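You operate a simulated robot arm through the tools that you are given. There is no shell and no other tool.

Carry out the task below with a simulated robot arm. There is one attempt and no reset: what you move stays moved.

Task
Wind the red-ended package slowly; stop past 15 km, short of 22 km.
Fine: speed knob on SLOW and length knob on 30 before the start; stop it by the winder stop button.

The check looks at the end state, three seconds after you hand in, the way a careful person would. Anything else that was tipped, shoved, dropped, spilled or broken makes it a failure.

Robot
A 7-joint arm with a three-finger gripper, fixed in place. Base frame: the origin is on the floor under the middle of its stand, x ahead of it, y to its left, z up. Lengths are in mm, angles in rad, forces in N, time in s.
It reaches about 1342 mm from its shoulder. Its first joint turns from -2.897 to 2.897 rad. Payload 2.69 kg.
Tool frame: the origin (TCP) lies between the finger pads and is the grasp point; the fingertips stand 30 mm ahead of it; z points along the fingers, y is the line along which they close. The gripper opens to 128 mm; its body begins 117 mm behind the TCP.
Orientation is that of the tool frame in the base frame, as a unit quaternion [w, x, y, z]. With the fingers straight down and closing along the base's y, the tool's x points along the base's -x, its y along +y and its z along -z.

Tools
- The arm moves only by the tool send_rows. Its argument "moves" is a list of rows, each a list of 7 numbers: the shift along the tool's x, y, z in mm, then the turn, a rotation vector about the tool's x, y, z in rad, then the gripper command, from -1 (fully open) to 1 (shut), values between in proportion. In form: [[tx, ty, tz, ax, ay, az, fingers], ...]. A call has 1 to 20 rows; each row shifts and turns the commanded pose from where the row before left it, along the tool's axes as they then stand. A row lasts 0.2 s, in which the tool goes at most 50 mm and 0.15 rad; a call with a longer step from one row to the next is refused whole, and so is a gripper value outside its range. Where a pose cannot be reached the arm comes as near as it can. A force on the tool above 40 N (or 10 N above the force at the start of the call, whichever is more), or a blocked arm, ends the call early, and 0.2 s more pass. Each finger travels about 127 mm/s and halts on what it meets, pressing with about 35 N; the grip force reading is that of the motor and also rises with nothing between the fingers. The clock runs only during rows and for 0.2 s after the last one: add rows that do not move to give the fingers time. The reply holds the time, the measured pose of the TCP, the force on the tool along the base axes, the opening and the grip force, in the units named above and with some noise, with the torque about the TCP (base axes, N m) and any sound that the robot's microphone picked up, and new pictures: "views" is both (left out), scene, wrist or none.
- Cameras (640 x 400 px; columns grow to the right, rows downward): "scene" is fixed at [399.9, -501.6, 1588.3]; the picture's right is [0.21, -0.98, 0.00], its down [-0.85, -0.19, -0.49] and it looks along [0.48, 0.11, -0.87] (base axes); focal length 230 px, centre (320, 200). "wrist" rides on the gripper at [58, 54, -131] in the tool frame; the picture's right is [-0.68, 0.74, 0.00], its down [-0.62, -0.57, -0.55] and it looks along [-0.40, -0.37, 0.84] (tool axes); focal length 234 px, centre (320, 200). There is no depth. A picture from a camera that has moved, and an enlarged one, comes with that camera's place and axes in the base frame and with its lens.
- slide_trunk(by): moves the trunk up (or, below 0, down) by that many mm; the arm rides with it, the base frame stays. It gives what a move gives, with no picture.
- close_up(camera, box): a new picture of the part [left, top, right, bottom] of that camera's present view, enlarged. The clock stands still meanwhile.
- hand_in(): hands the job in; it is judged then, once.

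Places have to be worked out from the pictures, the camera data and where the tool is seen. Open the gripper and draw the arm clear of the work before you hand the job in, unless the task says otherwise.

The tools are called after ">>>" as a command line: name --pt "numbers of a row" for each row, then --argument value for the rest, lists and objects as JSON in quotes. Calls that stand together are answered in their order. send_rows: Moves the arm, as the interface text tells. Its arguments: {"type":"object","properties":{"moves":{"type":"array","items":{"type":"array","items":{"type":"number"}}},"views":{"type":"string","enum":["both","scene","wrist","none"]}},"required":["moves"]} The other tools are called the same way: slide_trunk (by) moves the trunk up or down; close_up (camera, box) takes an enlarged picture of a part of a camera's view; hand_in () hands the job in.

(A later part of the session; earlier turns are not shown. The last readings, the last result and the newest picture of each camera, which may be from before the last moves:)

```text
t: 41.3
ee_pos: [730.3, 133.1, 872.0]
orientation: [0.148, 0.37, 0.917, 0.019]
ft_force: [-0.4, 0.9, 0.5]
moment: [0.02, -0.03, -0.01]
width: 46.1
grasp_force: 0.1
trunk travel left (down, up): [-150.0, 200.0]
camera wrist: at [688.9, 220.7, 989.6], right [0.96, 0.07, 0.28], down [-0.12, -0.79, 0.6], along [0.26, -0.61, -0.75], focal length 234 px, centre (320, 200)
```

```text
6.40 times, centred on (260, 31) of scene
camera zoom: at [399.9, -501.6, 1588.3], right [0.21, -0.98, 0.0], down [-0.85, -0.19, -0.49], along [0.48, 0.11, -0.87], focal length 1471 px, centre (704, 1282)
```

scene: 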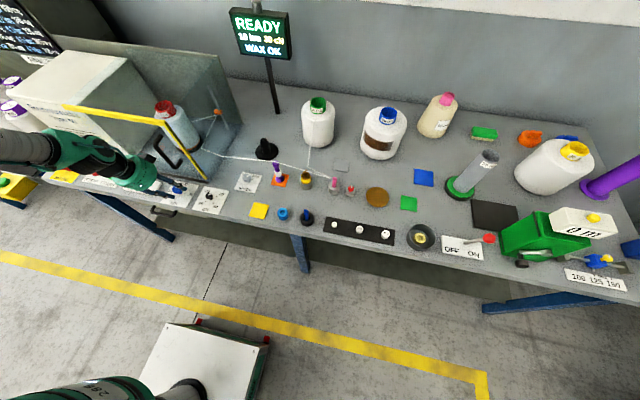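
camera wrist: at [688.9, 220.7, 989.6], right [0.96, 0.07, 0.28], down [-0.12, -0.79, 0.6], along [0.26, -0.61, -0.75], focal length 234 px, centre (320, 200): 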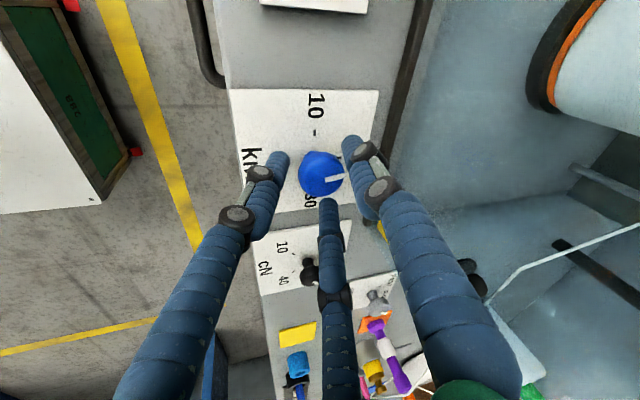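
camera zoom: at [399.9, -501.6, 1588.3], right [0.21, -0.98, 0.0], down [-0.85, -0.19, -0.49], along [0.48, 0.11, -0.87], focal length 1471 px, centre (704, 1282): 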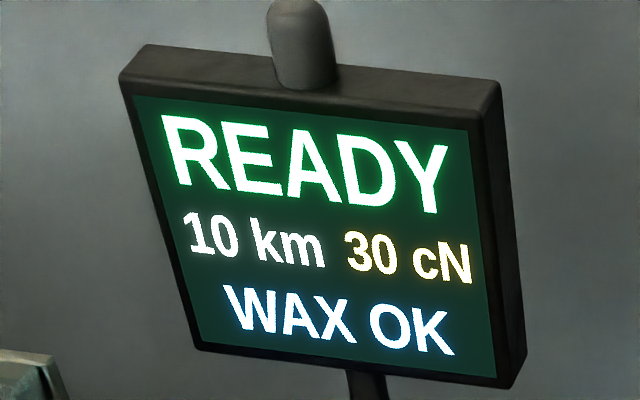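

Pointer now at about +12° (82° turned). Third stroke: lower 4 mm, grip, and turn 0.7 rad.

>>> send_rows --pt "0 0 4 0 0 0 0.36" --pt "0 0 0 0 0 0 0.44" --pt "0 0 0 0 0 0 0.6" --pt "0 0 0 0 0 0 0.6" --pt "0.43 0.83 0 0.0254 -0.01467 0.0956 0.6" --pt "0.43 0.83 0 0.0254 -0.01467 0.0956 0.6" --pt "0.43 0.83 0 0.0254 -0.01467 0.0956 0.6" --pt "0.43 0.83 0 0.0254 -0.01467 0.0956 0.6" --pt "0.43 0.83 0 0.0254 -0.01467 0.0956 0.6" --pt "0.43 0.83 0 0.0254 -0.01467 0.0956 0.6" --pt "0.43 0.83 0 0.0254 -0.01467 0.0956 0.6" --pt "0 0 0 0 0 0 0.6" --views "none"

```text
t: 43.9
ee_pos: [734.7, 135.0, 867.6]
orientation: [0.146, 0.664, 0.733, -0.033]
ft_force: [-4.2, -11.7, 1.0]
moment: [-0.38, 0.14, -0.07]
width: 32.1
grasp_force: 45.2
trunk travel left (down, up): [-150.0, 200.0]
```

Low forces. I release, lift, swing back 0.7 rad and check the pointer and display.

>>> send_rows --pt "0 0 0 0 0 0 0.28" --pt "0 0 0 0 0 0 0.28" --pt "0 0 -3 0 0 0 0.28" --pt "-0.51 -0.79 0 -0.0254 0.01467 -0.0956 0.28" --pt "-0.51 -0.79 0 -0.0254 0.01467 -0.0956 0.28" --pt "-0.51 -0.79 0 -0.0254 0.01467 -0.0956 0.28" --pt "-0.51 -0.79 0 -0.0254 0.01467 -0.0956 0.28" --pt "-0.51 -0.79 0 -0.0254 0.01467 -0.0956 0.28" --pt "-0.51 -0.79 0 -0.0254 0.01467 -0.0956 0.28" --pt "-0.51 -0.79 0 -0.0254 0.01467 -0.0956 0.28" --pt "0 0 0 0 0 0 0.28" --views "both"

>>> close_up --camera "wrist" --box '[220, 80, 460, 230]'

>>> close_up --camera "scene" --box '[210, 0, 310, 62]'

```text
t: 46.3
ee_pos: [730.6, 132.4, 870.7]
orientation: [0.147, 0.371, 0.917, 0.02]
ft_force: [-0.3, -0.2, 0.0]
moment: [0.03, -0.01, 0.01]
width: 46.3
grasp_force: 0.1
trunk travel left (down, up): [-150.0, 200.0]
camera wrist: at [689.4, 220.4, 988.7], right [0.96, 0.07, 0.28], down [-0.12, -0.79, 0.6], along [0.26, -0.61, -0.75], focal length 234 px, centre (320, 200)
```

scene: 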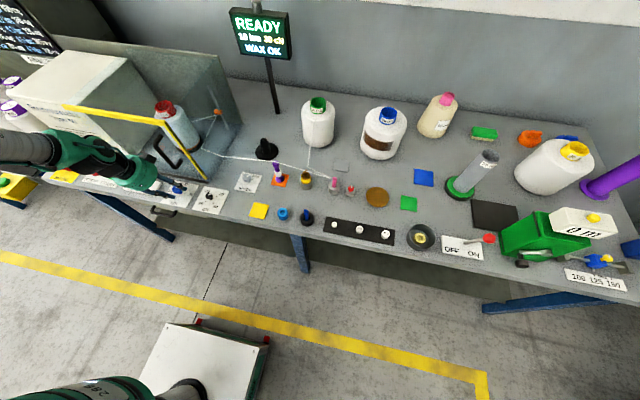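
wrist: 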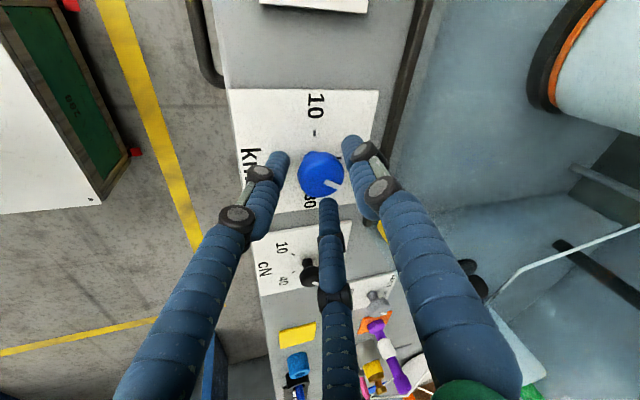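

```text
2.67 times, centred on (340, 155) of wrist
camera zoom: at [689.4, 220.4, 988.7], right [0.96, 0.07, 0.28], down [-0.12, -0.79, 0.6], along [0.26, -0.61, -0.75], focal length 624 px, centre (267, 320)
```

zoom: 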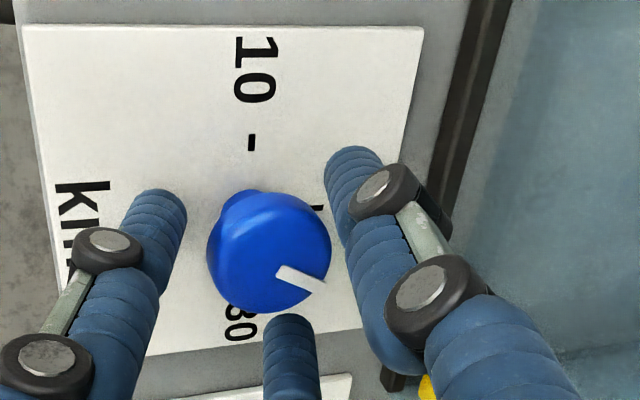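

```text
6.40 times, centred on (260, 31) of scene
camera zoom: at [399.9, -501.6, 1588.3], right [0.21, -0.98, 0.0], down [-0.85, -0.19, -0.49], along [0.48, 0.11, -0.87], focal length 1471 px, centre (704, 1282)
```

zoom: 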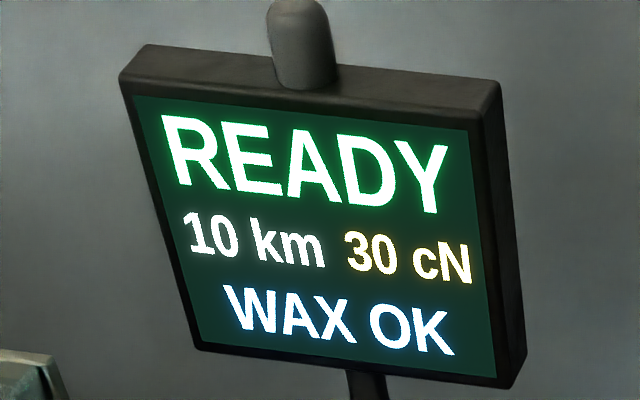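

The pointer is at about -34° (turned ~125°). Fourth stroke: 0.7 rad.

>>> send_rows --pt "0 0 3 0 0 0 0.36" --pt "0 0 0 0 0 0 0.44" --pt "0 0 0 0 0 0 0.6" --pt "0 0 0 0 0 0 0.6" --pt "0.43 0.83 0 0.0254 -0.01467 0.0956 0.6" --pt "0.43 0.83 0 0.0254 -0.01467 0.0956 0.6" --pt "0.43 0.83 0 0.0254 -0.01467 0.0956 0.6" --pt "0.43 0.83 0 0.0254 -0.01467 0.0956 0.6" --pt "0.43 0.83 0 0.0254 -0.01467 0.0956 0.6" --pt "0.43 0.83 0 0.0254 -0.01467 0.0956 0.6" --pt "0.43 0.83 0 0.0254 -0.01467 0.0956 0.6" --pt "0 0 0 0 0 0 0.6" --views "none"

```text
t: 48.9
ee_pos: [735.2, 135.2, 866.8]
orientation: [0.146, 0.663, 0.734, -0.033]
ft_force: [-6.0, -23.1, 7.8]
moment: [-0.94, -0.11, -0.14]
width: 32.0
grasp_force: 44.8
trunk travel left (down, up): [-150.0, 200.0]
```

I release again, swing back and check.

>>> send_rows --pt "0 0 0 0 0 0 0.28" --pt "0 0 0 0 0 0 0.28" --pt "0 0 -3 0 0 0 0.28" --pt "-0.51 -0.79 0 -0.0254 0.01467 -0.0956 0.28" --pt "-0.51 -0.79 0 -0.0254 0.01467 -0.0956 0.28" --pt "-0.51 -0.79 0 -0.0254 0.01467 -0.0956 0.28" --pt "-0.51 -0.79 0 -0.0254 0.01467 -0.0956 0.28" --pt "-0.51 -0.79 0 -0.0254 0.01467 -0.0956 0.28" --pt "-0.51 -0.79 0 -0.0254 0.01467 -0.0956 0.28" --pt "-0.51 -0.79 0 -0.0254 0.01467 -0.0956 0.28" --pt "0 0 0 0 0 0 0.28" --views "both"

>>> close_up --camera "wrist" --box '[220, 80, 460, 230]'

>>> close_up --camera "scene" --box '[210, 0, 310, 62]'

```text
t: 51.3
ee_pos: [731.7, 131.3, 872.3]
orientation: [0.147, 0.37, 0.917, 0.019]
ft_force: [0.2, 0.1, 0.0]
moment: [0.0, -0.02, -0.02]
width: 46.0
grasp_force: 0.1
trunk travel left (down, up): [-150.0, 200.0]
camera wrist: at [690.3, 220.9, 989.5], right [0.96, 0.07, 0.28], down [-0.12, -0.79, 0.6], along [0.26, -0.61, -0.75], focal length 234 px, centre (320, 200)
```

scene: 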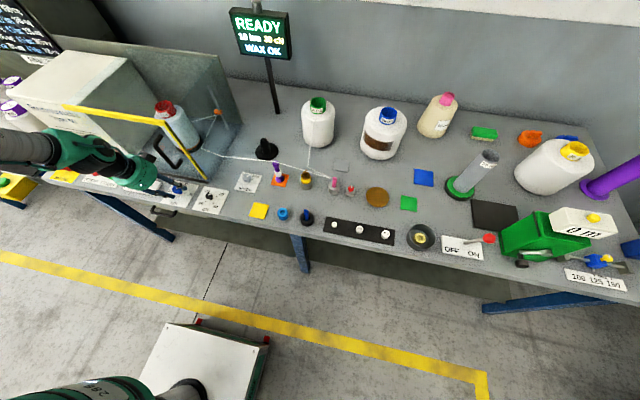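
wrist: 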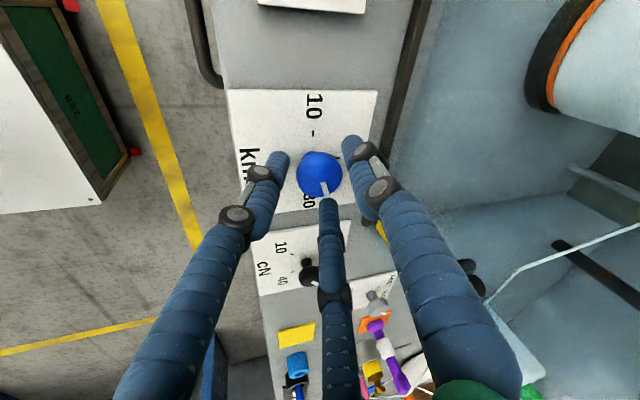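

```text
2.67 times, centred on (340, 155) of wrist
camera zoom: at [690.3, 220.9, 989.5], right [0.96, 0.07, 0.28], down [-0.12, -0.79, 0.6], along [0.26, -0.61, -0.75], focal length 624 px, centre (267, 320)
```

zoom: 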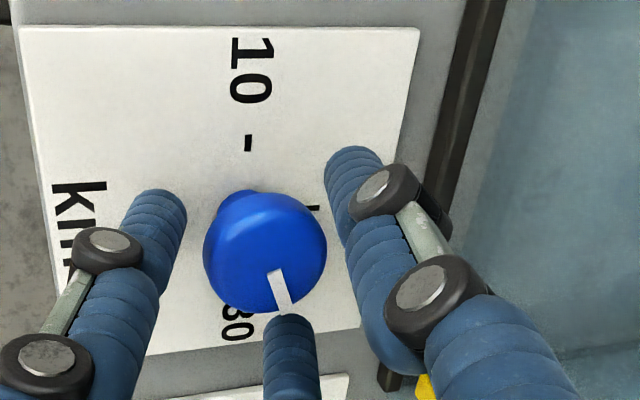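

```text
6.40 times, centred on (260, 31) of scene
camera zoom: at [399.9, -501.6, 1588.3], right [0.21, -0.98, 0.0], down [-0.85, -0.19, -0.49], along [0.48, 0.11, -0.87], focal length 1471 px, centre (704, 1282)
```

zoom: 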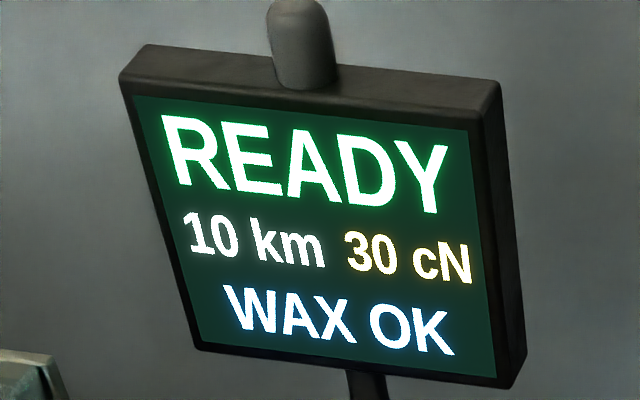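

Pointer at about -65°; roughly 0.4 rad remain to reach "30". I do a shorter stroke.

>>> send_rows --pt "0 0 4 0 0 0 0.36" --pt "0 0 0 0 0 0 0.44" --pt "0 0 0 0 0 0 0.6" --pt "0 0 0 0 0 0 0.6" --pt "0.43 0.83 0 0.0254 -0.01467 0.0956 0.6" --pt "0.43 0.83 0 0.0254 -0.01467 0.0956 0.6" --pt "0.43 0.83 0 0.0254 -0.01467 0.0956 0.6" --pt "0.43 0.83 0 0.0254 -0.01467 0.0956 0.6" --pt "0 0 0 0 0 0 0.6" --pt "0 0 0 0 0 0 0.28" --pt "0 0 0 0 0 0 0.28" --pt "0 0 -3 0 0 0 0.28" --pt "-0.51 -0.79 0 -0.0254 0.01467 -0.0956 0.28" --pt "-0.51 -0.79 0 -0.0254 0.01467 -0.0956 0.28" --pt "-0.51 -0.79 0 -0.0254 0.01467 -0.0956 0.28" --pt "-0.51 -0.79 0 -0.0254 0.01467 -0.0956 0.28" --pt "0 0 0 0 0 0 0.28" --views "both"

>>> close_up --camera "wrist" --box '[220, 80, 460, 230]'

>>> close_up --camera "scene" --box '[210, 0, 310, 62]'

```text
t: 54.9
ee_pos: [732.4, 132.3, 870.0]
orientation: [0.147, 0.37, 0.917, 0.019]
ft_force: [-0.4, -0.5, -0.1]
moment: [0.0, 0.01, 0.02]
width: 46.1
grasp_force: 0.0
trunk travel left (down, up): [-150.0, 200.0]
camera wrist: at [690.2, 220.4, 987.9], right [0.96, 0.07, 0.28], down [-0.12, -0.79, 0.6], along [0.26, -0.61, -0.75], focal length 234 px, centre (320, 200)
```

scene: 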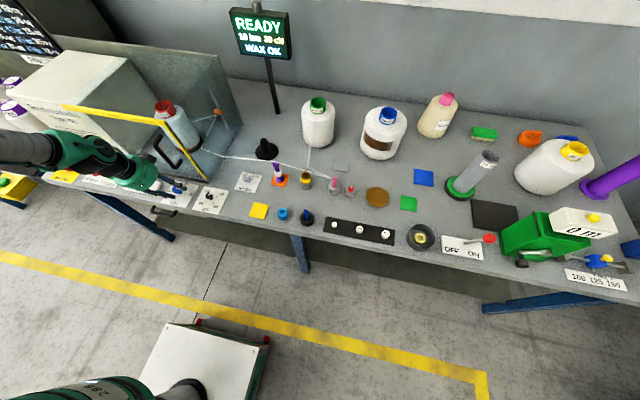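
wrist: 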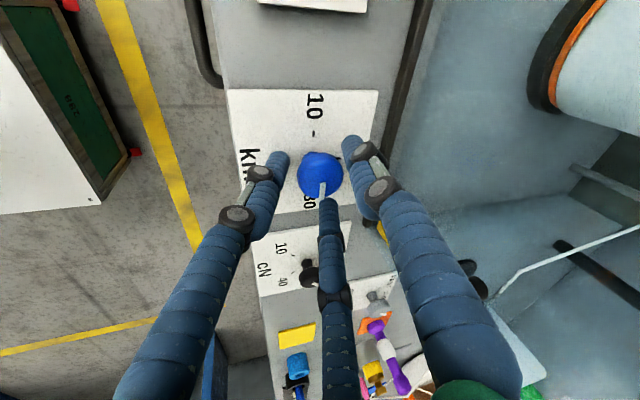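

```text
2.67 times, centred on (340, 155) of wrist
camera zoom: at [690.2, 220.4, 987.9], right [0.96, 0.07, 0.28], down [-0.12, -0.79, 0.6], along [0.26, -0.61, -0.75], focal length 624 px, centre (267, 320)
```

zoom: 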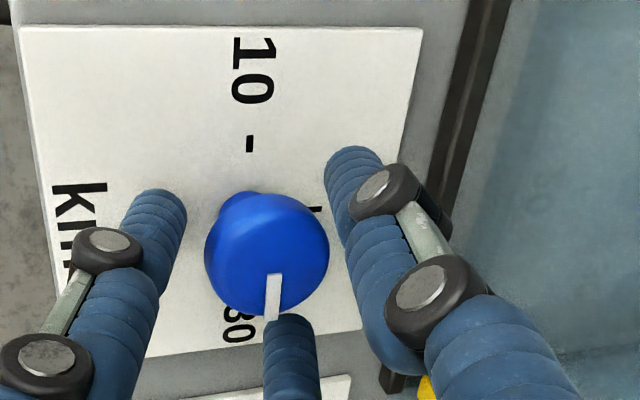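

```text
6.40 times, centred on (260, 31) of scene
camera zoom: at [399.9, -501.6, 1588.3], right [0.21, -0.98, 0.0], down [-0.85, -0.19, -0.49], along [0.48, 0.11, -0.87], focal length 1471 px, centre (704, 1282)
```

zoom: 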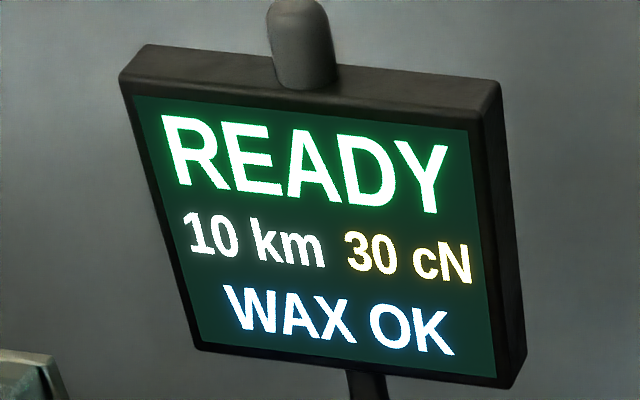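

The pointer now lies at -90°, i.e. on "30". The display still shows 10 km, so I back off along the axis and re-check both knob and display.

>>> send_rows --pt "0 0 -30 0 0 0 0.28" --pt "0 0 -45 0 0 0 0.28" --pt "0 0 -45 0 0 0 0.28" --pt "0 0 0 0 0 0 0.28" --pt "0 0 0 0 0 0 0.28" --views "both"

>>> close_up --camera "wrist" --box '[200, 40, 440, 190]'

>>> close_up --camera "scene" --box '[210, 0, 310, 62]'

>>> close_up --camera "scene" --box '[150, 165, 270, 240]'

```text
t: 56.1
ee_pos: [695.4, 140.3, 985.5]
orientation: [0.147, 0.371, 0.916, 0.019]
ft_force: [0.7, 0.0, 0.3]
moment: [0.03, 0.01, -0.01]
width: 46.2
grasp_force: 0.0
trunk travel left (down, up): [-150.0, 200.0]
camera wrist: at [654.1, 228.9, 1102.2], right [0.96, 0.07, 0.28], down [-0.12, -0.79, 0.6], along [0.26, -0.61, -0.75], focal length 234 px, centre (320, 200)
```

scene: 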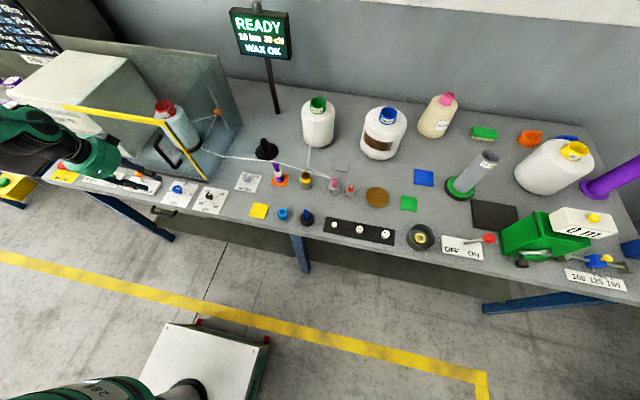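
wrist: 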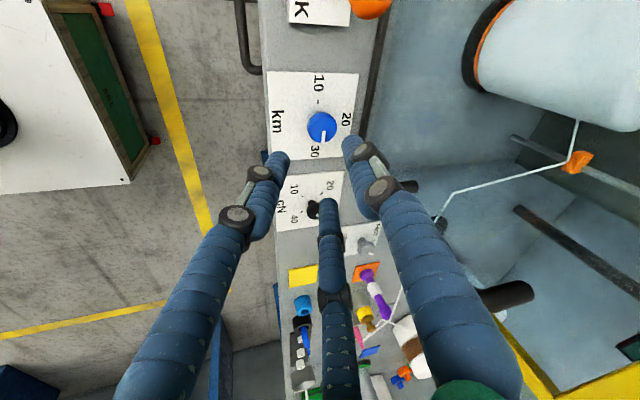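

```text
2.67 times, centred on (320, 115) of wrist
camera zoom: at [654.1, 228.9, 1102.2], right [0.96, 0.07, 0.28], down [-0.12, -0.79, 0.6], along [0.26, -0.61, -0.75], focal length 624 px, centre (320, 427)
```

zoom: 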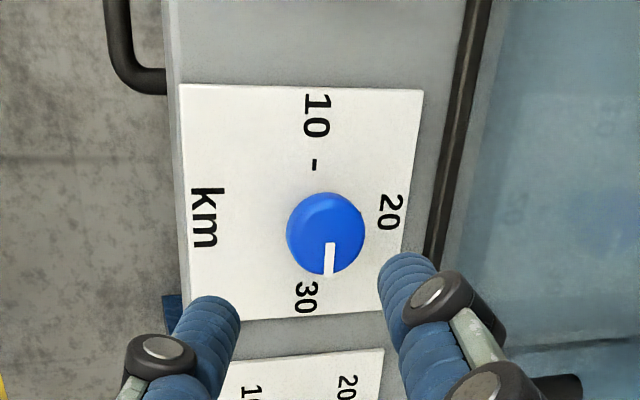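

```text
6.40 times, centred on (260, 31) of scene
camera zoom: at [399.9, -501.6, 1588.3], right [0.21, -0.98, 0.0], down [-0.85, -0.19, -0.49], along [0.48, 0.11, -0.87], focal length 1471 px, centre (704, 1282)
```

zoom: 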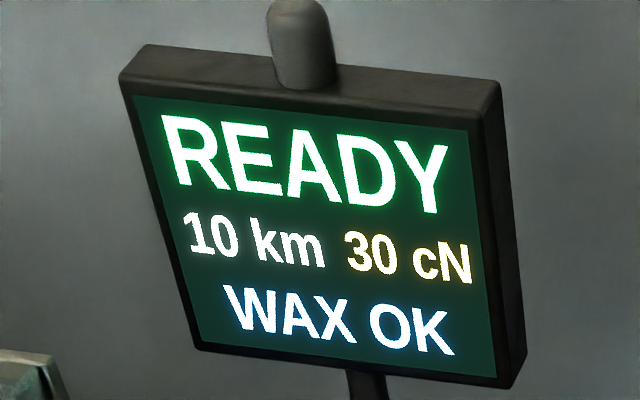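

```text
5.33 times, centred on (210, 202) of scene
camera zoom: at [399.9, -501.6, 1588.3], right [0.21, -0.98, 0.0], down [-0.85, -0.19, -0.49], along [0.48, 0.11, -0.87], focal length 1226 px, centre (907, 187)
```

zoom: 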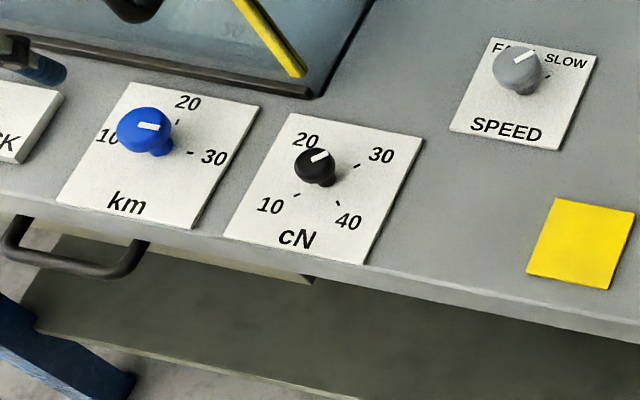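

The pointer is on the 30 mark and speed is on SLOW; the display line may only refresh at the start. Now I close the fingers and travel high over the lever to a hover above the START button.

>>> send_rows --pt "0 0 0 -0.0325 0.0188 -0.1224 1" --pt "0 0 0 -0.0325 0.0188 -0.1224 1" --pt "23.65 42.55 0.25 0 0 0 1" --pt "23.65 42.55 0.25 0 0 0 1" --pt "23.65 42.55 0.25 0 0 0 1" --pt "23.65 42.55 0.25 0 0 0 1" --pt "23.65 42.55 0.25 0 0 0 1" --pt "23.65 42.55 0.25 0 0 0 1" --pt "-13.35 7.7 30.9 0 0 0 1" --pt "0 0 0 0 0 0 1" --pt "0 0 0 0 0 0 1" --views "both"

>>> close_up --camera "wrist" --box '[200, 60, 440, 210]'

>>> close_up --camera "scene" --box '[40, 130, 160, 205]'

```text
t: 58.5
ee_pos: [723.2, 433.9, 960.1]
orientation: [0.142, 0.251, 0.957, 0.037]
ft_force: [0.6, -0.2, 0.1]
moment: [0.03, 0.02, 0.02]
width: 2.2
grasp_force: 31.4
trunk travel left (down, up): [-150.0, 200.0]
camera wrist: at [660.4, 508.3, 1077.6], right [0.91, 0.31, 0.28], down [0.09, -0.8, 0.6], along [0.41, -0.52, -0.75], focal length 234 px, centre (320, 200)
```

scene: 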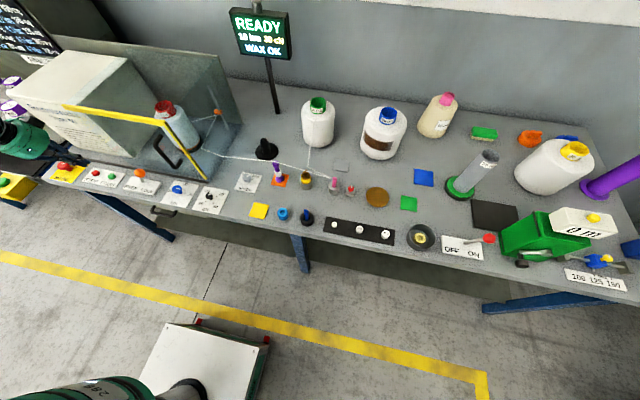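
wrist: 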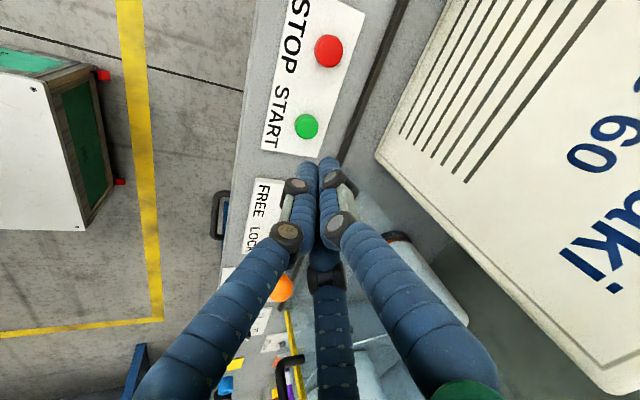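

```text
2.67 times, centred on (320, 135) of wrist
camera zoom: at [660.4, 508.3, 1077.6], right [0.91, 0.31, 0.28], down [0.09, -0.8, 0.6], along [0.41, -0.52, -0.75], focal length 624 px, centre (320, 373)
```

zoom: 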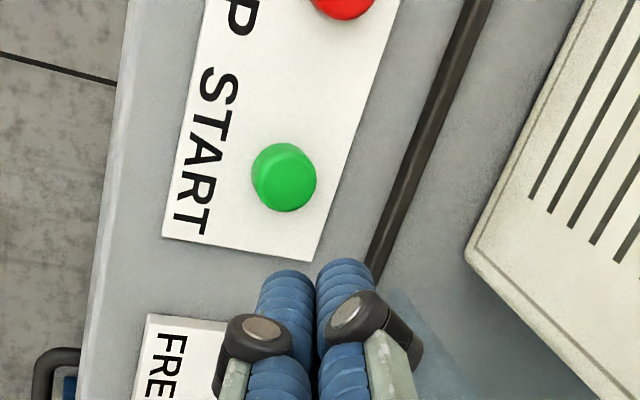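

```text
5.33 times, centred on (100, 168) of scene
camera zoom: at [399.9, -501.6, 1588.3], right [0.21, -0.98, 0.0], down [-0.85, -0.19, -0.49], along [0.48, 0.11, -0.87], focal length 1226 px, centre (1493, 373)
```

zoom: 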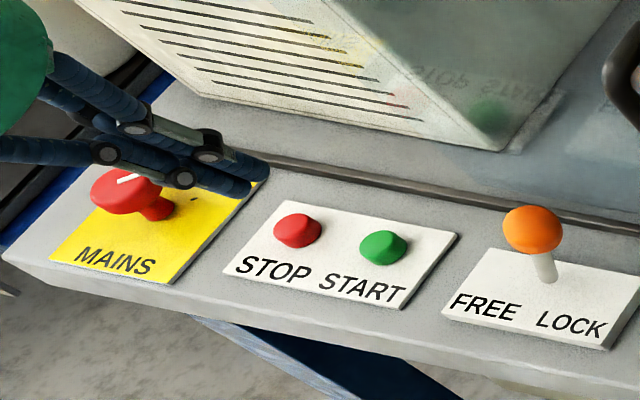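

START triangulates to (745, 432, top≈829) and STOP to (745, 508.5, ≈829), radius ~14 mm. I come down so the lowest fingertip is about 15 mm above START.

>>> send_rows --pt "-2.3 0.8 39.6 0 0 0 1" --pt "-2.3 0.8 39.6 0 0 0 1" --pt "0 0 0 0 0 0 1" --pt "0 0 0 0 0 0 1" --views "both"

>>> close_up --camera "wrist" --box '[240, 100, 400, 200]'

>>> close_up --camera "scene" --box '[40, 130, 160, 205]'

```text
t: 59.5
ee_pos: [750.8, 433.6, 885.4]
orientation: [0.144, 0.251, 0.957, 0.038]
ft_force: [0.6, 0.2, 0.0]
moment: [-0.01, 0.01, -0.01]
width: 2.2
grasp_force: 31.2
trunk travel left (down, up): [-150.0, 200.0]
camera wrist: at [688.3, 508.4, 1004.7], right [0.91, 0.31, 0.28], down [0.09, -0.8, 0.6], along [0.41, -0.52, -0.75], focal length 234 px, centre (320, 200)
```

scene: 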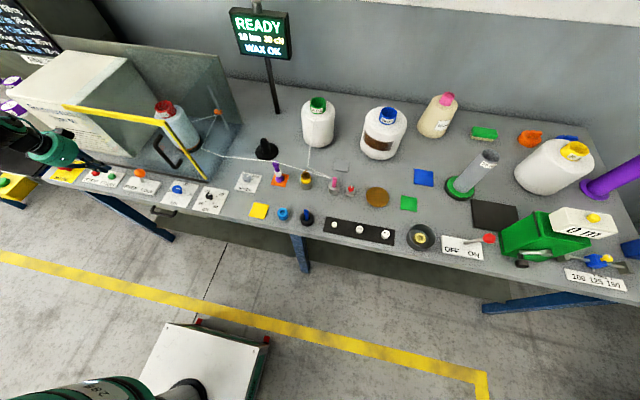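
wrist: 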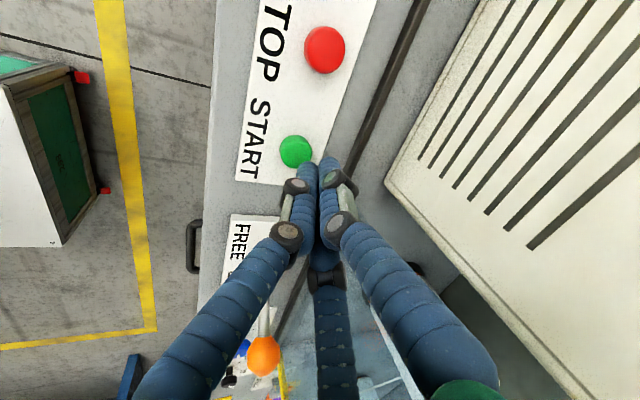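

```text
4.00 times, centred on (320, 150) of wrist
camera zoom: at [688.3, 508.4, 1004.7], right [0.91, 0.31, 0.28], down [0.09, -0.8, 0.6], along [0.41, -0.52, -0.75], focal length 937 px, centre (320, 400)
```

zoom: 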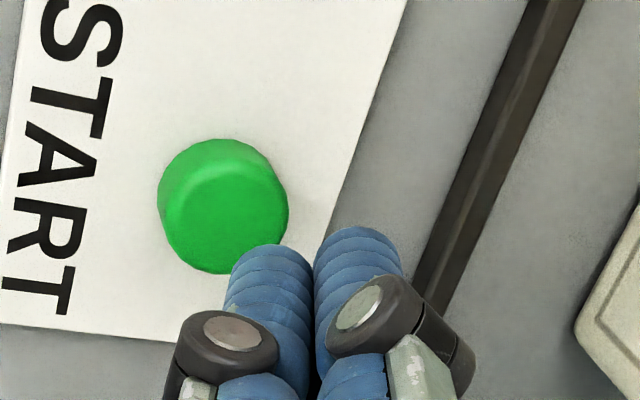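

```text
5.33 times, centred on (100, 168) of scene
camera zoom: at [399.9, -501.6, 1588.3], right [0.21, -0.98, 0.0], down [-0.85, -0.19, -0.49], along [0.48, 0.11, -0.87], focal length 1226 px, centre (1493, 373)
```

zoom: 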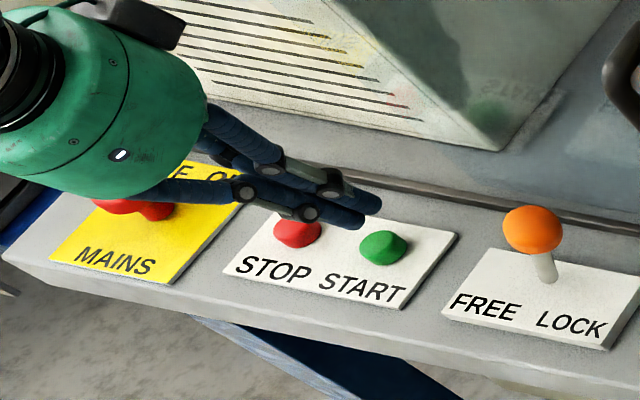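

The low fingertip is about 3 mm off the button centre in y; I correct that, then press straight down in small steps and lift again.

>>> send_rows --pt "1.2 -4.2 5.3 0 0 0 1" --pt "0.75 -0.44 2.87 0 0 0 1" --pt "0.75 -0.44 2.87 0 0 0 1" --pt "0.75 -0.44 2.87 0 0 0 1" --pt "0 0 0 0 0 0 1" --views "wrist"

>>> close_up --camera "wrist" --box '[240, 100, 400, 200]'

>>> close_up --camera "scene" --box '[40, 130, 160, 205]'

```text
t: 60.7
ee_pos: [750.3, 428.7, 870.8]
orientation: [0.143, 0.251, 0.957, 0.038]
ft_force: [0.3, -0.2, 0.6]
moment: [0.0, -0.01, 0.0]
width: 2.2
grasp_force: 31.2
trunk travel left (down, up): [-150.0, 200.0]
camera wrist: at [687.2, 504.4, 988.5], right [0.91, 0.31, 0.28], down [0.09, -0.8, 0.6], along [0.41, -0.52, -0.75], focal length 234 px, centre (320, 200)
```

wrist: 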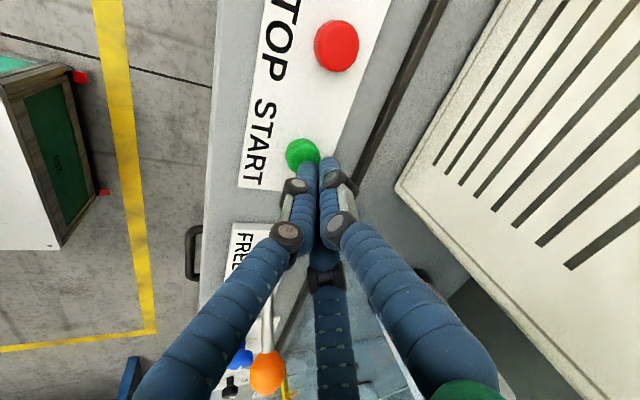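

```text
4.00 times, centred on (320, 150) of wrist
camera zoom: at [687.2, 504.4, 988.5], right [0.91, 0.31, 0.28], down [0.09, -0.8, 0.6], along [0.41, -0.52, -0.75], focal length 937 px, centre (320, 400)
```

zoom: 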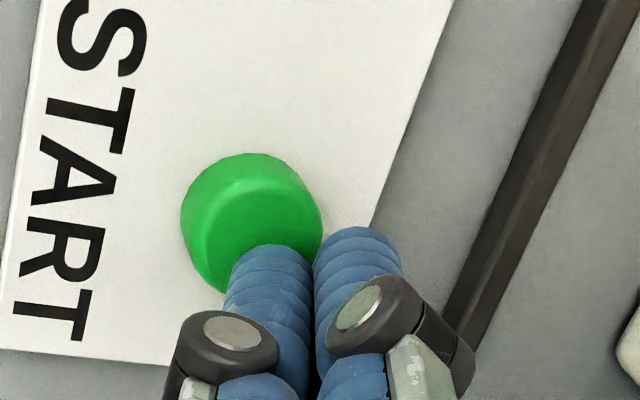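

```text
5.33 times, centred on (100, 168) of scene
camera zoom: at [399.9, -501.6, 1588.3], right [0.21, -0.98, 0.0], down [-0.85, -0.19, -0.49], along [0.48, 0.11, -0.87], focal length 1226 px, centre (1493, 373)
```

zoom: 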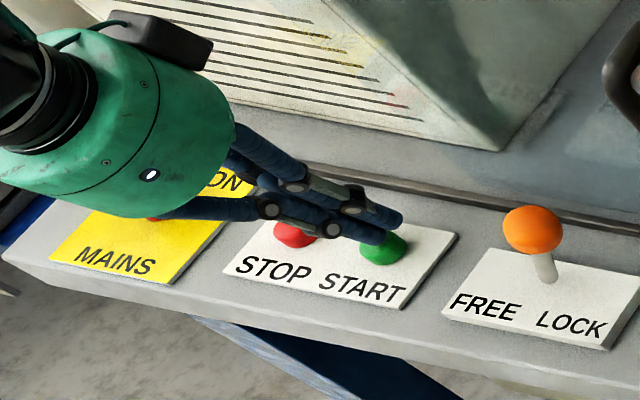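

The fingertip is now centred over START. I press down 6 mm in 2 mm steps, then lift 30 mm.

>>> send_rows --pt "0.5 -0.29 1.91 0 0 0 1" --pt "0.5 -0.29 1.91 0 0 0 1" --pt "0.5 -0.29 1.91 0 0 0 1" --pt "-3.75 2.2 -14.4 0 0 0 1" --pt "-3.75 2.2 -14.4 0 0 0 1" --views "scene"

>>> close_up --camera "scene" --box '[210, 0, 310, 62]'

```text
t: 61.9
ee_pos: [749.7, 429.3, 893.4]
orientation: [0.141, 0.251, 0.957, 0.038]
ft_force: [-0.1, 0.9, -0.1]
moment: [0.0, -0.01, 0.02]
width: 1.8
grasp_force: 31.4
trunk travel left (down, up): [-150.0, 200.0]
```

scene: 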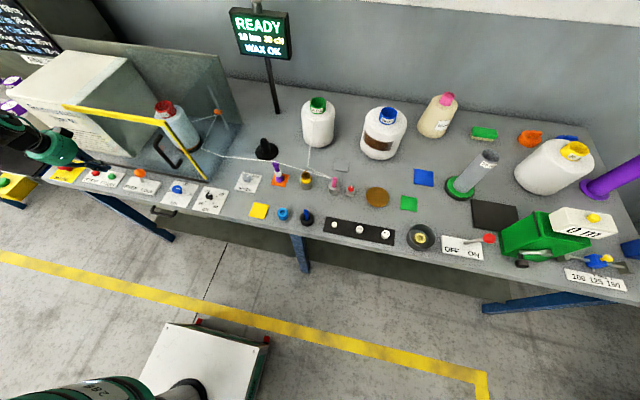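

```text
6.40 times, centred on (260, 31) of scene
camera zoom: at [399.9, -501.6, 1588.3], right [0.21, -0.98, 0.0], down [-0.85, -0.19, -0.49], along [0.48, 0.11, -0.87], focal length 1471 px, centre (704, 1282)
```

zoom: 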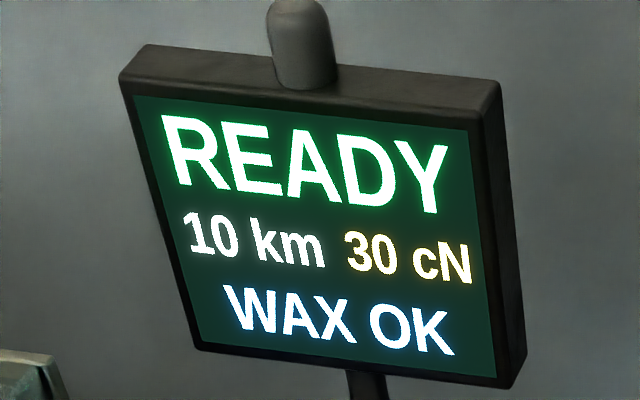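

Still READY, so the press was too shallow. I go back down further and hold at the bottom to read the force.

>>> send_rows --pt "2.8 -1.6 10.7 0 0 0 1" --pt "2.8 -1.6 10.7 0 0 0 1" --pt "1 -0.58 3.83 0 0 0 1" --pt "0.75 -0.44 2.87 0 0 0 1" --pt "0 0 0 0 0 0 1" --views "wrist"

>>> close_up --camera "wrist" --box '[240, 100, 400, 200]'

>>> close_up --camera "scene" --box '[210, 0, 310, 62]'

```text
t: 63.1
ee_pos: [749.2, 428.0, 864.5]
orientation: [0.144, 0.251, 0.956, 0.038]
ft_force: [0.0, -0.2, 0.4]
moment: [-0.01, 0.03, 0.01]
width: 2.1
grasp_force: 31.1
trunk travel left (down, up): [-150.0, 200.0]
camera wrist: at [687.2, 503.8, 983.3], right [0.91, 0.31, 0.28], down [0.09, -0.8, 0.6], along [0.41, -0.52, -0.75], focal length 234 px, centre (320, 200)
```

wrist: 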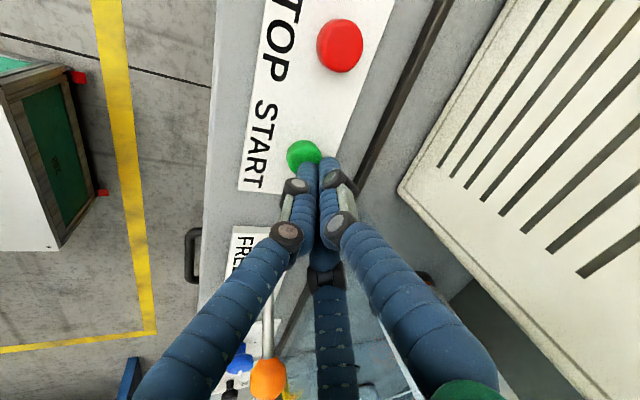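

```text
4.00 times, centred on (320, 150) of wrist
camera zoom: at [687.2, 503.8, 983.3], right [0.91, 0.31, 0.28], down [0.09, -0.8, 0.6], along [0.41, -0.52, -0.75], focal length 937 px, centre (320, 400)
```

zoom: 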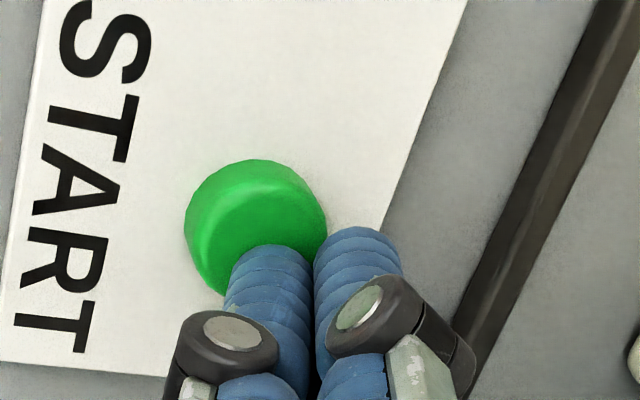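

```text
6.40 times, centred on (260, 31) of scene
camera zoom: at [399.9, -501.6, 1588.3], right [0.21, -0.98, 0.0], down [-0.85, -0.19, -0.49], along [0.48, 0.11, -0.87], focal length 1471 px, centre (704, 1282)
```

zoom: 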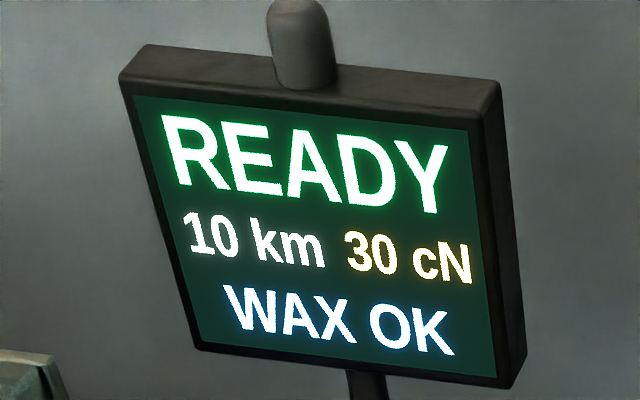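

No force yet at TCP z=864.5, so the closed fingertips are shorter than I assumed. I continue down in 2 mm steps and hold.

>>> send_rows --pt "0.5 -0.29 1.91 0 0 0 1" --pt "0.5 -0.29 1.91 0 0 0 1" --pt "0.5 -0.29 1.91 0 0 0 1" --pt "0 0 0 0 0 0 1" --views "wrist"

>>> close_up --camera "scene" --box '[210, 0, 310, 62]'

>>> close_up --camera "scene" --box '[70, 150, 134, 190]'

```text
t: 64.1
ee_pos: [749.7, 430.2, 860.3]
orientation: [0.144, 0.25, 0.957, 0.039]
ft_force: [-0.1, -4.2, 11.7]
moment: [-0.1, 0.1, 0.0]
width: 1.9
grasp_force: 31.0
trunk travel left (down, up): [-150.0, 200.0]
heard: click
camera wrist: at [687.4, 504.2, 978.2], right [0.91, 0.31, 0.28], down [0.09, -0.8, 0.6], along [0.41, -0.52, -0.75], focal length 234 px, centre (320, 200)
```

wrist: 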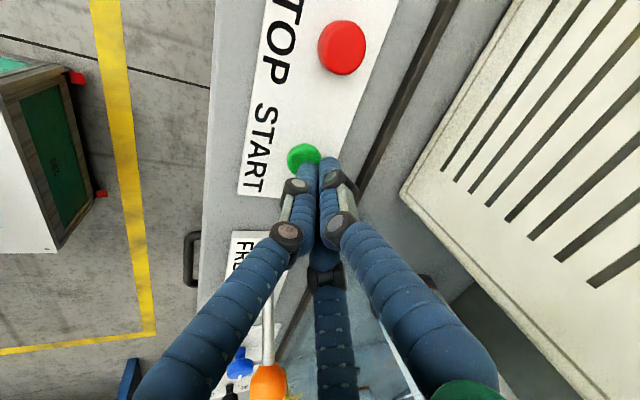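

```text
6.40 times, centred on (260, 31) of scene
camera zoom: at [399.9, -501.6, 1588.3], right [0.21, -0.98, 0.0], down [-0.85, -0.19, -0.49], along [0.48, 0.11, -0.87], focal length 1471 px, centre (704, 1282)
```

zoom: 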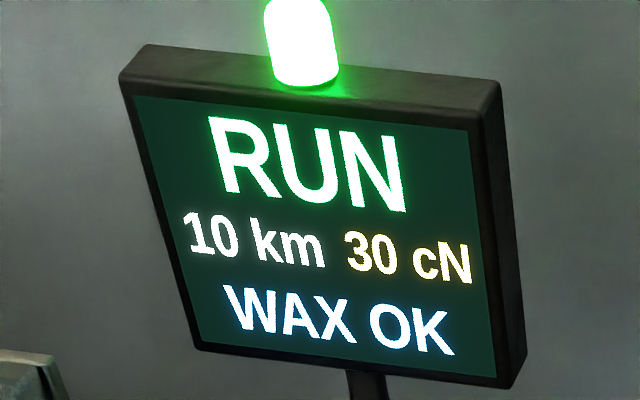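

```text
10.00 times, centred on (102, 170) of scene
camera zoom: at [399.9, -501.6, 1588.3], right [0.21, -0.98, 0.0], down [-0.85, -0.19, -0.49], along [0.48, 0.11, -0.87], focal length 2298 px, centre (2500, 500)
```

zoom: 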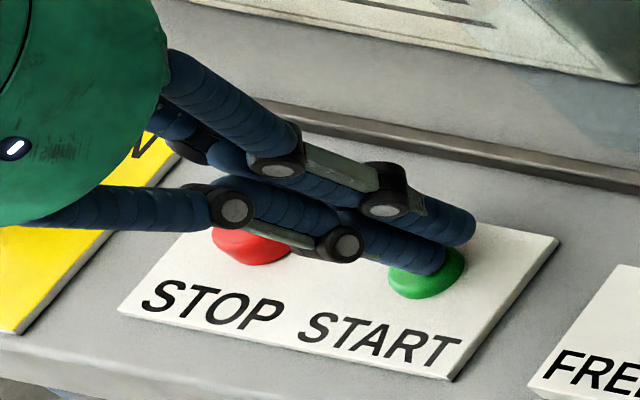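

The click sounded and the display shows RUN at 10 km, lamp green, so the figure is the running counter. I lift 25 mm and move 77 mm left to hover over STOP, checking the counter.

>>> send_rows --pt "-6.3 3.6 -23.9 0 0 0 1" --pt "19.25 33.35 0 0 0 0 1" --pt "19.25 33.35 0 0 0 0 1" --views "wrist"

>>> close_up --camera "scene" --box '[210, 0, 310, 62]'

>>> close_up --camera "wrist" --box '[240, 100, 400, 200]'

```text
t: 64.9
ee_pos: [748.0, 506.6, 880.6]
orientation: [0.142, 0.251, 0.957, 0.038]
ft_force: [-0.4, 0.3, -0.3]
moment: [0.02, -0.04, 0.0]
width: 2.1
grasp_force: 31.1
trunk travel left (down, up): [-150.0, 200.0]
camera wrist: at [685.4, 581.6, 999.6], right [0.91, 0.31, 0.28], down [0.09, -0.79, 0.6], along [0.41, -0.52, -0.75], focal length 234 px, centre (320, 200)
```

wrist: 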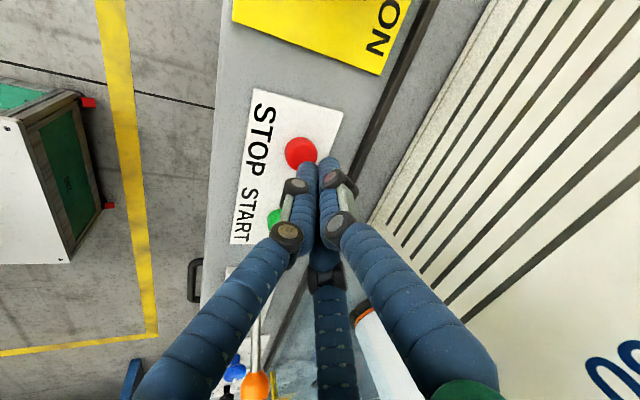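

```text
6.40 times, centred on (260, 31) of scene
camera zoom: at [399.9, -501.6, 1588.3], right [0.21, -0.98, 0.0], down [-0.85, -0.19, -0.49], along [0.48, 0.11, -0.87], focal length 1471 px, centre (704, 1282)
```

zoom: 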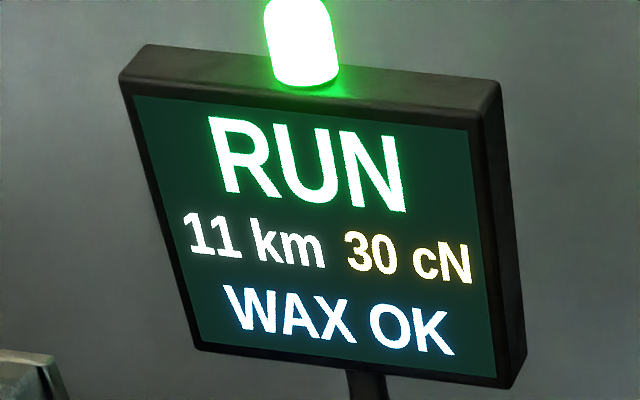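

```text
4.00 times, centred on (320, 150) of wrist
camera zoom: at [685.4, 581.6, 999.6], right [0.91, 0.31, 0.28], down [0.09, -0.79, 0.6], along [0.41, -0.52, -0.75], focal length 937 px, centre (320, 400)
```

zoom: 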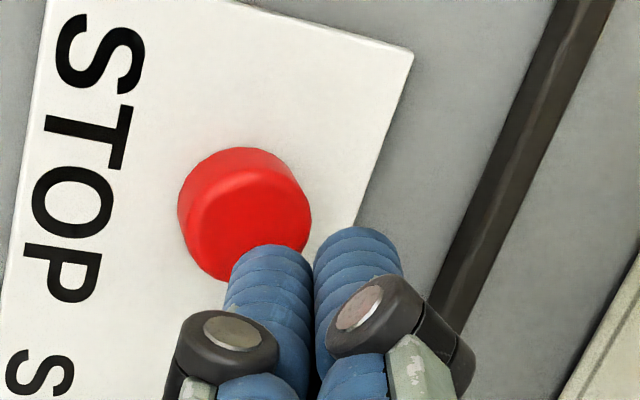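

11 km at t=64.9 (about 1 km/s), and the fingertip is over STOP just as it was over START. I lower to a few mm above STOP and wait a bit over a second.

>>> send_rows --pt "3.3 -1.9 12.5 0 0 0 1" --pt "0 0 0 0 0 0 1" --pt "0 0 0 0 0 0 1" --pt "0 0 0 0 0 0 1" --pt "0 0 0 0 0 0 1" --views "wrist"

>>> close_up --camera "scene" --box '[210, 0, 310, 62]'

>>> close_up --camera "wrist" --box '[240, 100, 400, 200]'

```text
t: 66.1
ee_pos: [747.8, 505.9, 868.7]
orientation: [0.143, 0.251, 0.957, 0.038]
ft_force: [0.8, -0.5, -0.2]
moment: [0.01, -0.03, 0.0]
width: 2.1
grasp_force: 31.7
trunk travel left (down, up): [-150.0, 200.0]
camera wrist: at [686.0, 581.1, 987.5], right [0.91, 0.31, 0.28], down [0.09, -0.8, 0.6], along [0.41, -0.52, -0.75], focal length 234 px, centre (320, 200)
```

wrist: 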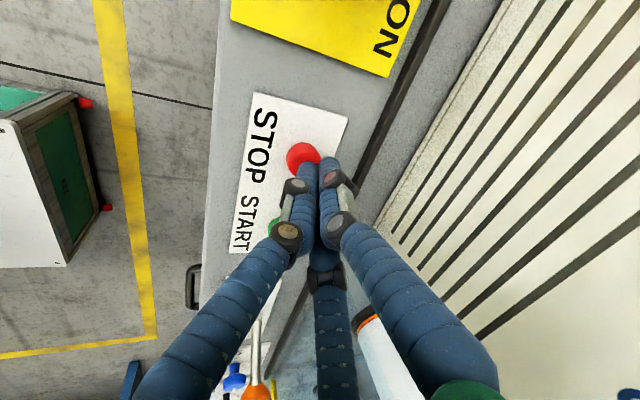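

```text
6.40 times, centred on (260, 31) of scene
camera zoom: at [399.9, -501.6, 1588.3], right [0.21, -0.98, 0.0], down [-0.85, -0.19, -0.49], along [0.48, 0.11, -0.87], focal length 1471 px, centre (704, 1282)
```

zoom: 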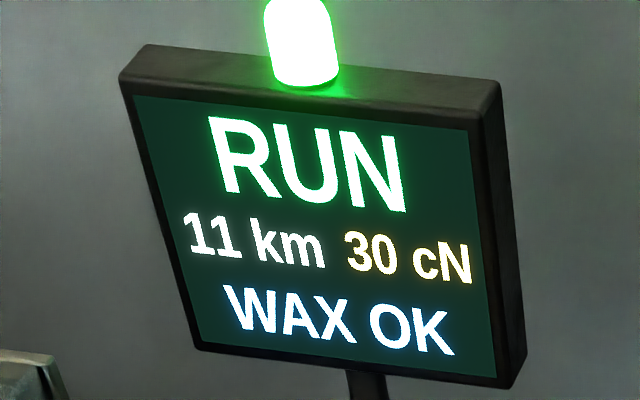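

```text
4.00 times, centred on (320, 150) of wrist
camera zoom: at [686.0, 581.1, 987.5], right [0.91, 0.31, 0.28], down [0.09, -0.8, 0.6], along [0.41, -0.52, -0.75], focal length 937 px, centre (320, 400)
```

zoom: 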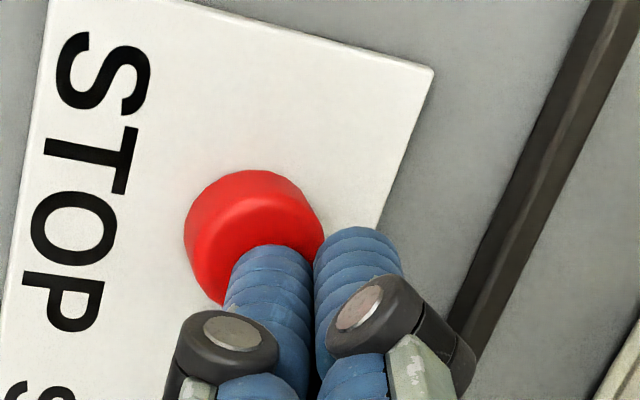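

Still 11 km at t=66.1 and the tip is centred over STOP, just above it. I wait two more seconds to gauge the rate.

>>> send_rows --pt "0 0 0 0 0 0 1" --pt "0 0 0 0 0 0 1" --pt "0 0 0 0 0 0 1" --pt "0 0 0 0 0 0 1" --pt "0 0 0 0 0 0 1" --pt "0 0 0 0 0 0 1" --pt "0 0 0 0 0 0 1" --pt "0 0 0 0 0 0 1" --pt "0 0 0 0 0 0 1" --views "none"

>>> close_up --camera "scene" --box '[210, 0, 310, 62]'

```text
t: 68.1
ee_pos: [748.2, 506.0, 868.1]
orientation: [0.143, 0.251, 0.957, 0.038]
ft_force: [-0.1, 0.3, 0.6]
moment: [0.01, 0.0, 0.03]
width: 1.9
grasp_force: 32.1
trunk travel left (down, up): [-150.0, 200.0]
```

```text
6.40 times, centred on (260, 31) of scene
camera zoom: at [399.9, -501.6, 1588.3], right [0.21, -0.98, 0.0], down [-0.85, -0.19, -0.49], along [0.48, 0.11, -0.87], focal length 1471 px, centre (704, 1282)
```

zoom: 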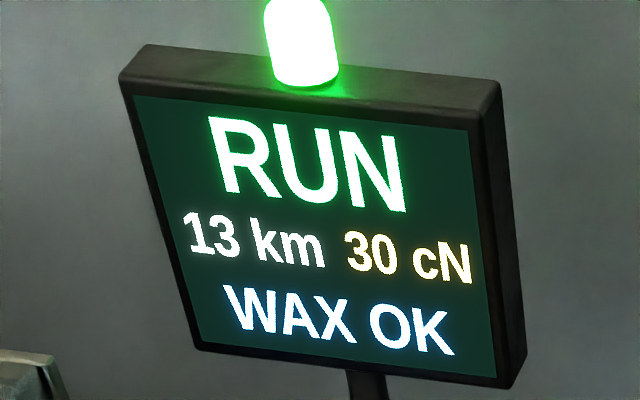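

13 km at t=68.1. I wait about 3.8 s more and check again.

>>> send_rows --pt "0 0 0 0 0 0 1" --pt "0 0 0 0 0 0 1" --pt "0 0 0 0 0 0 1" --pt "0 0 0 0 0 0 1" --pt "0 0 0 0 0 0 1" --pt "0 0 0 0 0 0 1" --pt "0 0 0 0 0 0 1" --pt "0 0 0 0 0 0 1" --pt "0 0 0 0 0 0 1" --pt "0 0 0 0 0 0 1" --pt "0 0 0 0 0 0 1" --pt "0 0 0 0 0 0 1" --pt "0 0 0 0 0 0 1" --pt "0 0 0 0 0 0 1" --pt "0 0 0 0 0 0 1" --pt "0 0 0 0 0 0 1" --pt "0 0 0 0 0 0 1" --pt "0 0 0 0 0 0 1" --views "none"

>>> close_up --camera "scene" --box '[210, 0, 310, 62]'

```text
t: 71.9
ee_pos: [749.0, 506.1, 868.1]
orientation: [0.143, 0.25, 0.957, 0.038]
ft_force: [0.6, 0.3, -0.6]
moment: [0.02, 0.01, 0.01]
width: 2.0
grasp_force: 31.3
trunk travel left (down, up): [-150.0, 200.0]
```

```text
6.40 times, centred on (260, 31) of scene
camera zoom: at [399.9, -501.6, 1588.3], right [0.21, -0.98, 0.0], down [-0.85, -0.19, -0.49], along [0.48, 0.11, -0.87], focal length 1471 px, centre (704, 1282)
```

zoom: 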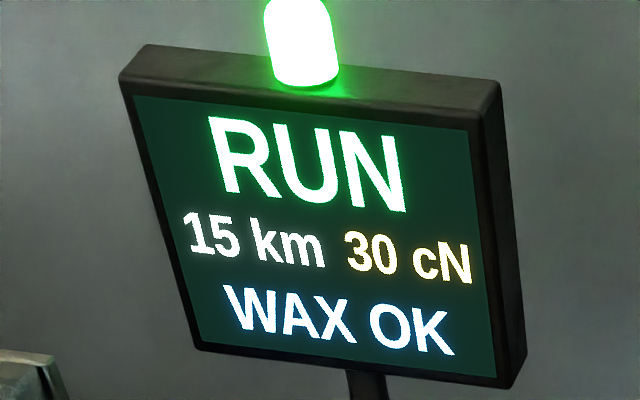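

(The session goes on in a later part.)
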